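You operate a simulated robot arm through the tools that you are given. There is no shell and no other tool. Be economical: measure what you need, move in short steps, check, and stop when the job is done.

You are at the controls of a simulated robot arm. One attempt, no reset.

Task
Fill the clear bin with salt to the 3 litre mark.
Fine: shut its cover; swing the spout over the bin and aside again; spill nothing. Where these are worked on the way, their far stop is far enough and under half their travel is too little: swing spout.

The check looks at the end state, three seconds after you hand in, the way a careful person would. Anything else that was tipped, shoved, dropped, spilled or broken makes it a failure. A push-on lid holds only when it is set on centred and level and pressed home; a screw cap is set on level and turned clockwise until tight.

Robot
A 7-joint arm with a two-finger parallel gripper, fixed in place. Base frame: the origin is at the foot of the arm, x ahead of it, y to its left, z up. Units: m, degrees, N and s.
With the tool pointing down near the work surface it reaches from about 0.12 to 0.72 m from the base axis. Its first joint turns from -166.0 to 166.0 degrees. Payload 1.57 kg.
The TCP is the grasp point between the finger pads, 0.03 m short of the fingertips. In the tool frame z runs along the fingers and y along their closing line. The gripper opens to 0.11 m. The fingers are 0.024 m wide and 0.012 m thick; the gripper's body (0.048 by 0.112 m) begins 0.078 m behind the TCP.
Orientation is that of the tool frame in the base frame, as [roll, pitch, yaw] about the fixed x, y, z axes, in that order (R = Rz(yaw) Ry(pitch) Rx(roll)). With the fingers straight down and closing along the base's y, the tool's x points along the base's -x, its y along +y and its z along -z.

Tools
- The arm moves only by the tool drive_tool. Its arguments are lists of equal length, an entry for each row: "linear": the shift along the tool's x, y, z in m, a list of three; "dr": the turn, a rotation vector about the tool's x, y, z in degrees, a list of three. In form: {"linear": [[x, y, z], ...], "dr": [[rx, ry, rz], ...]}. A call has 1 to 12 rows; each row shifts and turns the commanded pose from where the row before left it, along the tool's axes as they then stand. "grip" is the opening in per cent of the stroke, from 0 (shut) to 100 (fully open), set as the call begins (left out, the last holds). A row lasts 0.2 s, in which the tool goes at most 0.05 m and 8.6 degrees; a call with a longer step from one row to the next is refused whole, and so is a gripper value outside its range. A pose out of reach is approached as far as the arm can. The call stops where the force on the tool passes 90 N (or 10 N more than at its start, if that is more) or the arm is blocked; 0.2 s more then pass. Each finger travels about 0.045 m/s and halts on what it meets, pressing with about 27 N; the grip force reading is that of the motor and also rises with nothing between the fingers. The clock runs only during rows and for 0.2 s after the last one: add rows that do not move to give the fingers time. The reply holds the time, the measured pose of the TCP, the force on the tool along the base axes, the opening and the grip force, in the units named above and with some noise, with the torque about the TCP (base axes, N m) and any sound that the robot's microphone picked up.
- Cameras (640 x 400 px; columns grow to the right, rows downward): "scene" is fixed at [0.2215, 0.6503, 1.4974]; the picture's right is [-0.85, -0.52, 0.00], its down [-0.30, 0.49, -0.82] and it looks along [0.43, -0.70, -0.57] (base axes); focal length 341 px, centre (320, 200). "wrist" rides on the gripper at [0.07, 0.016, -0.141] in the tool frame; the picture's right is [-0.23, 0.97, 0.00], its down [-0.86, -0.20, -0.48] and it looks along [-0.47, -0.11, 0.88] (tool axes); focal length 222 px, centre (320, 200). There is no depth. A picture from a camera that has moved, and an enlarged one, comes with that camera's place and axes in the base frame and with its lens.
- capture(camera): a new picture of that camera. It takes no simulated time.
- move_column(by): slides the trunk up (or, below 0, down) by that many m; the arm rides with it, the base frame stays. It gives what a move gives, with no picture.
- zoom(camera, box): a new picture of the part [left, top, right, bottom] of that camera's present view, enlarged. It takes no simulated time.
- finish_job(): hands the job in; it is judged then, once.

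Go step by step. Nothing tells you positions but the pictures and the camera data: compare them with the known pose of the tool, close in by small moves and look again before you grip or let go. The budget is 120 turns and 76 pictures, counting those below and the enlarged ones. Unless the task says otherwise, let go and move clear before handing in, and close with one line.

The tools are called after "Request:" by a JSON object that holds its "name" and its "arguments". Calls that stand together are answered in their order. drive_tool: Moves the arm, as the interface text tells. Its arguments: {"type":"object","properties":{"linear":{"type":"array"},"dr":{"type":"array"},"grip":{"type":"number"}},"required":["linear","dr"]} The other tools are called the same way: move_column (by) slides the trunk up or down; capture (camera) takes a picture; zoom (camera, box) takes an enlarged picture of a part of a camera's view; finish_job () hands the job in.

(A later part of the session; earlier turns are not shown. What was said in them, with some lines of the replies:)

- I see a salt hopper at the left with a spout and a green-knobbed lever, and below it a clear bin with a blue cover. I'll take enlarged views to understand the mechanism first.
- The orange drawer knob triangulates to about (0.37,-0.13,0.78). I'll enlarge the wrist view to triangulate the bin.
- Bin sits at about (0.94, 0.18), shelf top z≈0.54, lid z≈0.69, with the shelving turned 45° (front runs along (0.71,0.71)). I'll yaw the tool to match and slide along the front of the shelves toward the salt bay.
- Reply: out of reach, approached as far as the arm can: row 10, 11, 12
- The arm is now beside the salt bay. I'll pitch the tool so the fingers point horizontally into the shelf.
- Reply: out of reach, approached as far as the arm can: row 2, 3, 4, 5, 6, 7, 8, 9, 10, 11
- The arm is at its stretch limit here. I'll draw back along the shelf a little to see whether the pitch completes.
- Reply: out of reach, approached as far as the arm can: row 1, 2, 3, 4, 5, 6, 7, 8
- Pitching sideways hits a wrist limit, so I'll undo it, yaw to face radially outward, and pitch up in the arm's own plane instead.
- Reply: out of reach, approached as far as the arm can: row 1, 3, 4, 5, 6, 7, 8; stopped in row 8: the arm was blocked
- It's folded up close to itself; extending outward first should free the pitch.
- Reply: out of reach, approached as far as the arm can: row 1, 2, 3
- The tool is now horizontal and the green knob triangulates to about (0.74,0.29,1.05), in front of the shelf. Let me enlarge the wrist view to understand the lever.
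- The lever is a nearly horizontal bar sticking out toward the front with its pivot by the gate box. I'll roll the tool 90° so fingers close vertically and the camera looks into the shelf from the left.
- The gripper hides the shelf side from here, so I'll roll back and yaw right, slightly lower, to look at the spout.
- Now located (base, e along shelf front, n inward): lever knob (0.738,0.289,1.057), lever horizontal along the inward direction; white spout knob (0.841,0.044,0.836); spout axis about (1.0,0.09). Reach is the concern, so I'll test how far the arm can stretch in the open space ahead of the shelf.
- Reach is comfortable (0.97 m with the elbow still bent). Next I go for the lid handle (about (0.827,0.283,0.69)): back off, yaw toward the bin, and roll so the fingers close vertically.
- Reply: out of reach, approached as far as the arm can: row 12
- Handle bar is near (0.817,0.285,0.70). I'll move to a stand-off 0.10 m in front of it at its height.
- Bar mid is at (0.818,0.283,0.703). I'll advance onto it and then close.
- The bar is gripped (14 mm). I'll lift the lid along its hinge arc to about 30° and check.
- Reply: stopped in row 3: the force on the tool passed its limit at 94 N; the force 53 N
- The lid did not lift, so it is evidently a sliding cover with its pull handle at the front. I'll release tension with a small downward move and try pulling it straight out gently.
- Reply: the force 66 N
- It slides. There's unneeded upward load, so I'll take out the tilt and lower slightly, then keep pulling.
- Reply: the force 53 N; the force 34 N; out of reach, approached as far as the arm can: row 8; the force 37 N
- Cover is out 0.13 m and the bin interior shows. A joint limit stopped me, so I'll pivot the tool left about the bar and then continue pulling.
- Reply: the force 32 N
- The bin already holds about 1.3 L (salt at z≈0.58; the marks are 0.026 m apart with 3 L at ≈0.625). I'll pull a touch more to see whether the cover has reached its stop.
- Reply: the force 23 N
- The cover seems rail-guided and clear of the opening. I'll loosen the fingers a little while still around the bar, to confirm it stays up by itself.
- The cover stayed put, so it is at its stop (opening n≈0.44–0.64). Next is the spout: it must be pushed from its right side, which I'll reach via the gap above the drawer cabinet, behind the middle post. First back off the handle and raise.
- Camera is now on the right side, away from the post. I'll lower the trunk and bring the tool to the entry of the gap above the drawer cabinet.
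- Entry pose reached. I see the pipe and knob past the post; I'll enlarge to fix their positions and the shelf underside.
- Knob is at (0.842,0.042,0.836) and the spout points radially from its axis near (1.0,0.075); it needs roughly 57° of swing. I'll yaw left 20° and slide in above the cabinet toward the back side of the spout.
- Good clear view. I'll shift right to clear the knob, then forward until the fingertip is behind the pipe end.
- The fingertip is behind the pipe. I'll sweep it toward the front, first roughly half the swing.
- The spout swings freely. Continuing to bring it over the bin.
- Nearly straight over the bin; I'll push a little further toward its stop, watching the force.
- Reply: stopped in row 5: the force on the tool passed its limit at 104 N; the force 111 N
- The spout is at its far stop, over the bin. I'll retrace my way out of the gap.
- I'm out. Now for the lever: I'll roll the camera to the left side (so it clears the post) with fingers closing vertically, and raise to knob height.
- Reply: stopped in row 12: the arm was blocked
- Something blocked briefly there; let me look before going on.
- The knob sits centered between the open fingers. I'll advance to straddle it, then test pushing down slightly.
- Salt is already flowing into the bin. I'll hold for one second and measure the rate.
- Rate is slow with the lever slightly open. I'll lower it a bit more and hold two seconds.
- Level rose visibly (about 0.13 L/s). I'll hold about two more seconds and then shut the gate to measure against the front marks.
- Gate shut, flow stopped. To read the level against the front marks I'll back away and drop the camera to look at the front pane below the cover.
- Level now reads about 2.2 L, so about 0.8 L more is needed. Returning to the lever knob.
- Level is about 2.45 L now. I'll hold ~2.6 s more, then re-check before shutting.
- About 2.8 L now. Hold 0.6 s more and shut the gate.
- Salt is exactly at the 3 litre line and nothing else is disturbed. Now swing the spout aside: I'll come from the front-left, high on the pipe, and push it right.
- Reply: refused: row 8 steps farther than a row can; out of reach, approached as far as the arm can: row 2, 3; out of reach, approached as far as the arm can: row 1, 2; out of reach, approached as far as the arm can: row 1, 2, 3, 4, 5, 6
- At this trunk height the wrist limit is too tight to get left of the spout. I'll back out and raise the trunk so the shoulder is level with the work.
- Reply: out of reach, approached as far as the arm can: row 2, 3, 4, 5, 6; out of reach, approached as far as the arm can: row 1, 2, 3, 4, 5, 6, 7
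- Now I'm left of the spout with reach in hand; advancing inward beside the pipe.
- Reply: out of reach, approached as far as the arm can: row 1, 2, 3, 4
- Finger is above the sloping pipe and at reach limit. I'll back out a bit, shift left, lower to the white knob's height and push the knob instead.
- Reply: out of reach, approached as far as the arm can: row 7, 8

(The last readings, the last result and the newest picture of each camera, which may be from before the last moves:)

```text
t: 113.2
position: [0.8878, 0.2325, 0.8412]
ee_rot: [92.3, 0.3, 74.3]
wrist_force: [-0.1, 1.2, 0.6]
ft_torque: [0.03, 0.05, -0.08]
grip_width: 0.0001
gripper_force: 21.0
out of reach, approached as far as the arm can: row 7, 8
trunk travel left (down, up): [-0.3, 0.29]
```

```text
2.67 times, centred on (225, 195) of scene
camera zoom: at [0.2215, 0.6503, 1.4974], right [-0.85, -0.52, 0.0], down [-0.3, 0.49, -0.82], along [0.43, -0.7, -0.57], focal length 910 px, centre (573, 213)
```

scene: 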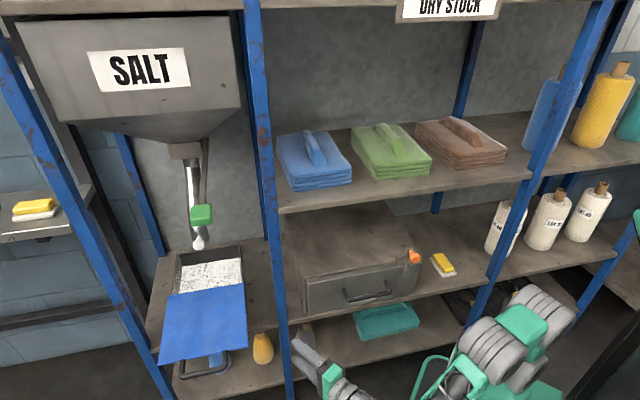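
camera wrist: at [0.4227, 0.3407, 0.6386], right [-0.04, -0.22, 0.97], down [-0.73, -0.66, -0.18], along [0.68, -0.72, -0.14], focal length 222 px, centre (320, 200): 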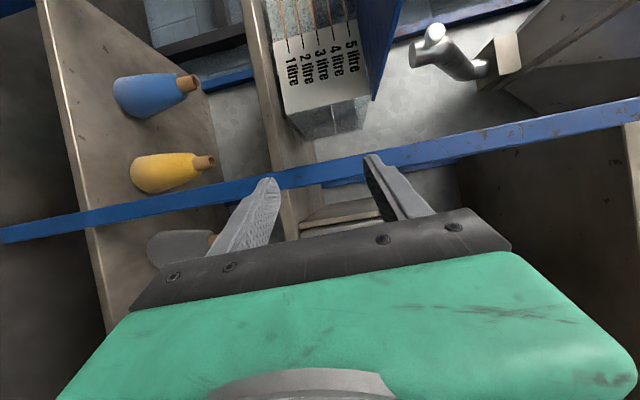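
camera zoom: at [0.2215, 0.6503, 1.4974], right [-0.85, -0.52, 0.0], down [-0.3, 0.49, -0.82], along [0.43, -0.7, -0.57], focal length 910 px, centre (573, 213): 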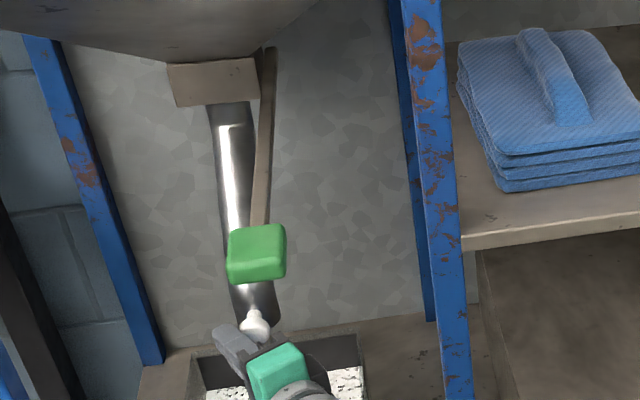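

Finger is left of the white knob at its height. I'll push it right, yawing the tool to keep clear of the post.

Request:
{"name": "drive_tool", "arguments": {"linear": [[-0.017, 0, -0.005], [-0.017, 0, -0.005], [-0.017, 0, -0.005], [0, 0, 0], [0, 0, 0], [-0.019, 0, -0.0014], [-0.019, 0, -0.0014], [-0.019, 0, -0.0014], [0, 0, 0]], "dr": [[0, 0, 0], [0, 0, 0], [0, 0, 0], [0, -7, 0], [0, -7, 0], [0, 0, 0], [0, 0, 0], [0, 0, 0], [0, 0, 0]]}}

Request:
{"name": "zoom", "arguments": {"camera": "scene", "box": [130, 120, 320, 270]}}

```text
t: 115.2
position: [0.8406, 0.1553, 0.8479]
ee_rot: [92.0, 0.4, 66.5]
wrist_force: [-0.9, -0.5, 0.6]
ft_torque: [-0.01, 0.03, 0.0]
grip_width: 0.0003
gripper_force: 21.4
out of reach, approached as far as the arm can: row 2, 3, 4, 5
trunk travel left (down, up): [-0.3, 0.29]
```

```text
2.67 times, centred on (225, 195) of scene
camera zoom: at [0.2215, 0.6503, 1.4974], right [-0.85, -0.52, 0.0], down [-0.3, 0.49, -0.82], along [0.43, -0.7, -0.57], focal length 910 px, centre (573, 213)
```

zoom: 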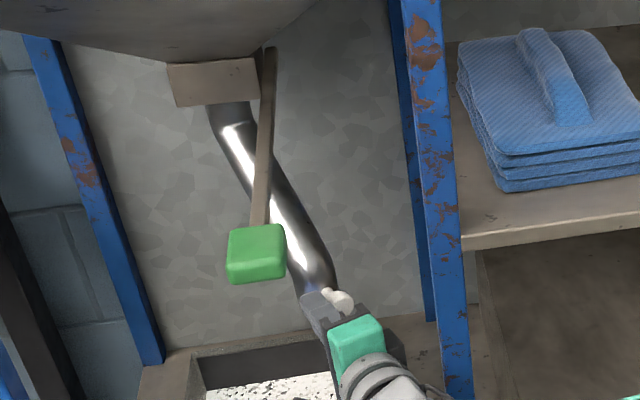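

Well over half the way back. To finish without touching the post, I'll move higher up the pipe and push it the rest of the way.

Request:
{"name": "drive_tool", "arguments": {"linear": [[0.0326, 0, 0.0127], [0, 0.04, 0], [-0.0109, 0, 0.028], [-0.0109, 0, 0.028], [0, 0, 0], [-0.0151, 0, 0], [-0.0151, 0, 0], [-0.0151, 0, 0], [0, 0, 0]], "dr": [[0, 0, 0], [0, 0, 0], [0, 0, 0], [0, 0, 0], [0, -6.5, 0], [0, 0, 0], [0, 0, 0], [0, 0, 0], [0, 0, 0]]}}

Request:
{"name": "zoom", "arguments": {"camera": "scene", "box": [130, 120, 320, 270]}}

```text
t: 117.2
position: [0.8565, 0.0873, 0.885]
ee_rot: [92.0, 0.7, 59.9]
wrist_force: [-1.9, 0.3, 0.9]
ft_torque: [0.01, -0.03, -0.01]
grip_width: 0.0
gripper_force: 21.2
out of reach, approached as far as the arm can: row 4, 5
trunk travel left (down, up): [-0.3, 0.29]
```

```text
2.67 times, centred on (225, 195) of scene
camera zoom: at [0.2215, 0.6503, 1.4974], right [-0.85, -0.52, 0.0], down [-0.3, 0.49, -0.82], along [0.43, -0.7, -0.57], focal length 910 px, centre (573, 213)
```

zoom: 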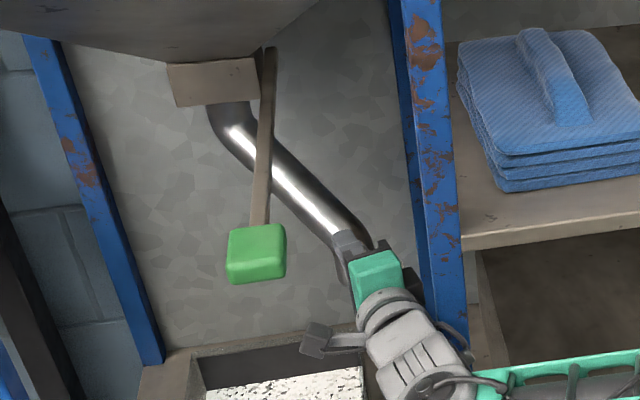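

The spout is back at its starting side. I'll shift left off the pipe and back straight out.

Request:
{"name": "drive_tool", "arguments": {"linear": [[0.02, 0, 0], [0.02, 0, -0.01], [0.01, 0, -0.04], [0.01, 0, -0.04], [0.01, 0, -0.04], [0.01, 0, -0.04], [0.01, 0, -0.04], [0, 0, 0]], "dr": [[0, 0, 0], [0, 0, 0], [0, 0, 0], [0, 3, 0], [0, 4, 0], [0, 4, 0], [0, 4, 0], [0, 0, 0]]}}

Request:
{"name": "capture", "arguments": {"camera": "scene"}}

```text
t: 119.0
position: [0.7085, 0.261, 0.8916]
ee_rot: [92.2, 0.1, 75.1]
wrist_force: [0.0, -0.3, -1.1]
ft_torque: [0.01, 0.0, 0.04]
grip_width: 0.0
gripper_force: 21.6
trunk travel left (down, up): [-0.3, 0.29]
```

```text
5 pictures are left
```

scene: 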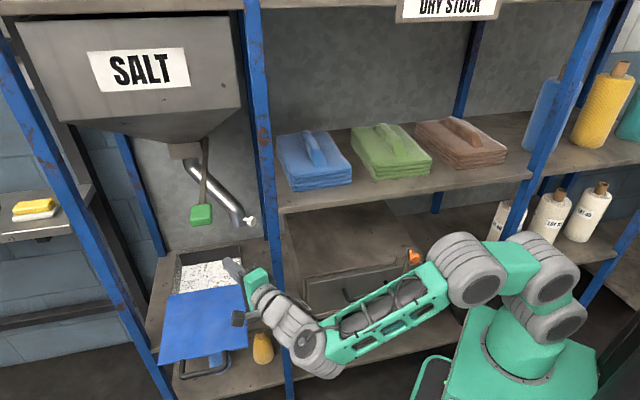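

Spout is back exactly as at the start. Now I'll go back to the cover handle: move to a stand-off in front of the bar at z≈0.70 with the fingers open.

Request:
{"name": "drive_tool", "arguments": {"linear": [[0, 0, -0.01], [0, 0, -0.01], [0.034, 0, -0.025], [0.034, 0, -0.025], [0.034, 0, -0.025], [0.034, 0, -0.025], [0.034, 0, -0.024], [0, -0.047, 0], [0, -0.047, 0], [0, -0.047, 0], [0, -0.046, 0], [0, 0, 0]], "dr": [[0, 7.5, 0], [0, 7.5, 0], [0, 0, 0], [0, 0, 0], [0, 0, 0], [0, 0, 0], [0, 0, 0], [0, 0, 0], [0, 0, 0], [0, 0, 0], [0, 0, 0], [0, 0, 0]], "grip": 45}}

Request:
{"name": "capture", "arguments": {"camera": "wrist"}}

```text
t: 121.6
position: [0.5576, 0.4336, 0.7088]
ee_rot: [92.1, -0.5, 90.0]
wrist_force: [0.6, 0.6, -0.4]
ft_torque: [-0.01, -0.01, 0.01]
grip_width: 0.0495
gripper_force: 0.0
trunk travel left (down, up): [-0.3, 0.29]
```

```text
4 pictures are left
camera wrist: at [0.4174, 0.5039, 0.7307], right [0.04, -0.23, 0.97], down [-0.48, -0.85, -0.19], along [0.87, -0.46, -0.15], focal length 222 px, centre (320, 200)
```

wrist: 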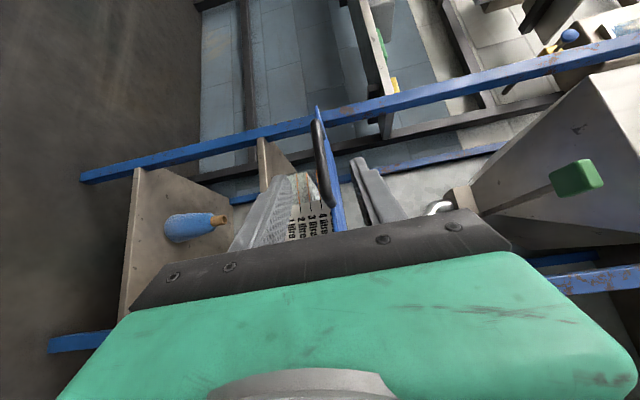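

Request:
{"name": "drive_tool", "arguments": {"linear": [[-0.005, -0.001, 0.0352], [-0.005, -0.001, 0.0352], [-0.005, 0, 0.0352], [0, 0, 0]], "dr": [[0, 0, 0], [0, 0, 0], [-2, 0, 0], [0, 0, 0]]}}

Request:
{"name": "drive_tool", "arguments": {"linear": [[0, 0, 0], [0, 0, 0], [0, 0, 0], [0, 0, 0], [0, 0, 0]], "dr": [[0, 0, 0], [0, 0, 0], [0, 0, 0], [0, 0, 0], [0, 0, 0]], "grip": 0}}

```text
t: 122.6
position: [0.6666, 0.4202, 0.707]
ee_rot: [90.1, -0.6, 90.0]
wrist_force: [-0.3, -0.1, -1.0]
ft_torque: [-0.01, -0.01, -0.01]
grip_width: 0.0496
gripper_force: 0.1
trunk travel left (down, up): [-0.3, 0.29]
```

```text
t: 123.8
position: [0.6653, 0.4209, 0.7026]
ee_rot: [90.3, -0.3, 90.1]
wrist_force: [-1.5, 0.1, -12.0]
ft_torque: [0.09, 0.06, 0.58]
grip_width: 0.0137
gripper_force: 30.3
trunk travel left (down, up): [-0.3, 0.29]
```

Bar gripped. Pushing the cover inward along its rails.

Request:
{"name": "drive_tool", "arguments": {"linear": [[-0.0141, -0.003, 0.0141], [-0.0141, -0.002, 0.0141], [-0.0141, 0, 0.0141], [-0.0141, 0, 0.0141], [-0.0141, 0, 0.0141], [-0.0141, 0, 0.0141], [-0.0141, 0, 0.0141], [-0.0141, 0, 0.0141], [0, 0, 0]], "dr": [[0, 0, 0], [0, 0, 0], [0, 0, 0], [0, 0, 0], [0, 0, 0], [0, 0, 0], [0, 0, 0], [0, 0, 0], [0, 0, 0]]}}

Request:
{"name": "drive_tool", "arguments": {"linear": [[-0.0106, 0, 0.0106], [-0.0106, 0, 0.0106], [-0.0106, 0, 0.0106], [0, 0, 0]], "dr": [[0, 0, 0], [0, 0, 0], [0, 0, 0], [0, 0, 0]]}}

```text
t: 125.8
position: [0.778, 0.3079, 0.7026]
ee_rot: [89.8, -0.7, 90.2]
wrist_force: [15.5, 17.2, 19.4]
ft_torque: [-0.74, 0.64, 0.56]
grip_width: 0.0135
gripper_force: 30.1
trunk travel left (down, up): [-0.3, 0.29]
```

```text
t: 126.8
position: [0.8069, 0.2765, 0.7027]
ee_rot: [89.8, -0.5, 90.3]
wrist_force: [-18.8, 17.1, 27.5]
ft_torque: [-0.75, 0.42, -0.05]
grip_width: 0.0143
gripper_force: 30.3
trunk travel left (down, up): [-0.3, 0.29]
```

Request:
{"name": "drive_tool", "arguments": {"linear": [[-0.005, 0.004, 0.005], [-0.005, 0.004, 0.005], [0, 0, 0]], "dr": [[0, 0, 0], [0, 0, 0], [0, 0, 0]]}}

Request:
{"name": "zoom", "arguments": {"camera": "scene", "box": [150, 230, 270, 330]}}

```text
t: 127.6
position: [0.8162, 0.265, 0.7035]
ee_rot: [90.4, -0.3, 90.2]
wrist_force: [-16.6, 18.5, 2.4]
ft_torque: [0.26, -0.24, 0.08]
grip_width: 0.0137
gripper_force: 29.9
trunk travel left (down, up): [-0.3, 0.29]
```

```text
4.00 times, centred on (210, 280) of scene
camera zoom: at [0.2215, 0.6503, 1.4974], right [-0.85, -0.52, 0.0], down [-0.3, 0.49, -0.82], along [0.43, -0.7, -0.57], focal length 1365 px, centre (760, -120)
```

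zoom: 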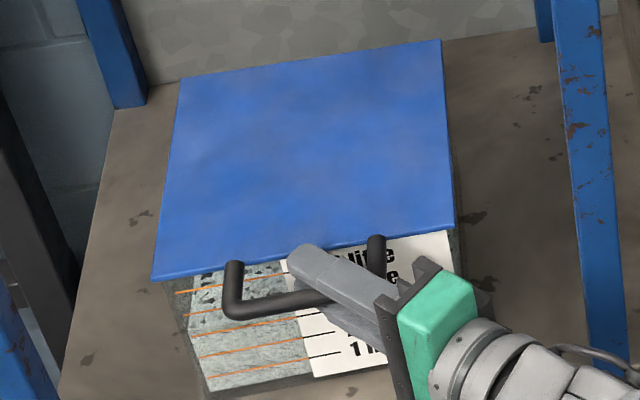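

The cover matches its original closed position exactly. I'll release the bar and back away.

Request:
{"name": "drive_tool", "arguments": {"linear": [[0, 0, 0], [0, 0, 0], [0, 0, 0], [0, 0, 0], [0, 0, 0]], "dr": [[0, 0, 0], [0, 0, 0], [0, 0, 0], [0, 0, 0], [0, 0, 0]], "grip": 45}}

Request:
{"name": "drive_tool", "arguments": {"linear": [[0.02, 0, -0.03], [0.02, 0, -0.03], [0.02, 0, -0.03], [0.02, 0, -0.03], [0.02, 0, -0.03], [0.02, 0, -0.03], [0, 0, 0]], "dr": [[0, 0, 0], [0, 0, 0], [0, 0, 0], [0, 0, 0], [0, 0, 0], [0, 0, 0], [0, 0, 0]]}}

Request:
{"name": "capture", "arguments": {"camera": "scene"}}

```text
t: 128.8
position: [0.8187, 0.263, 0.706]
ee_rot: [90.1, -0.4, 89.9]
wrist_force: [0.5, 0.4, -0.3]
ft_torque: [-0.05, 0.0, 0.0]
grip_width: 0.0495
gripper_force: 0.0
trunk travel left (down, up): [-0.3, 0.29]
```

```text
t: 130.4
position: [0.6377, 0.3859, 0.7085]
ee_rot: [90.1, -0.5, 90.0]
wrist_force: [0.0, -1.0, -0.2]
ft_torque: [0.03, 0.04, -0.04]
grip_width: 0.0495
gripper_force: 0.1
trunk travel left (down, up): [-0.3, 0.29]
```

```text
2 pictures are left
```

scene: 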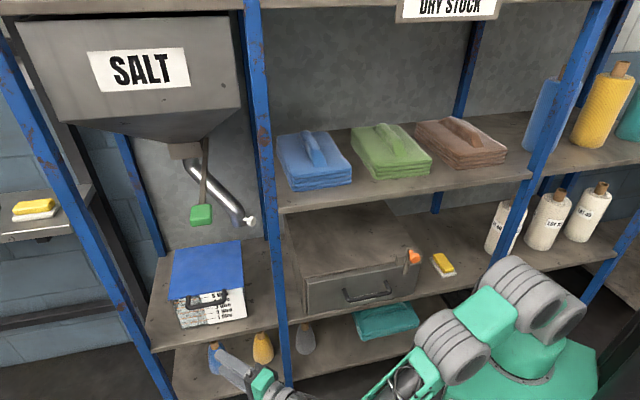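

The cover is shut, the spout is aside, the lever is closed, and everything else stands where it was, with the arm clear. I'm handing in.

Request:
{"name": "finish_job", "arguments": {}}

```text
The job is handed in.
```

The bin is filled to the 3 litre line and its cover is shut. The spout is swung back aside, the salt gate is closed, and I saw no spilled salt or disturbed items in the last picture.
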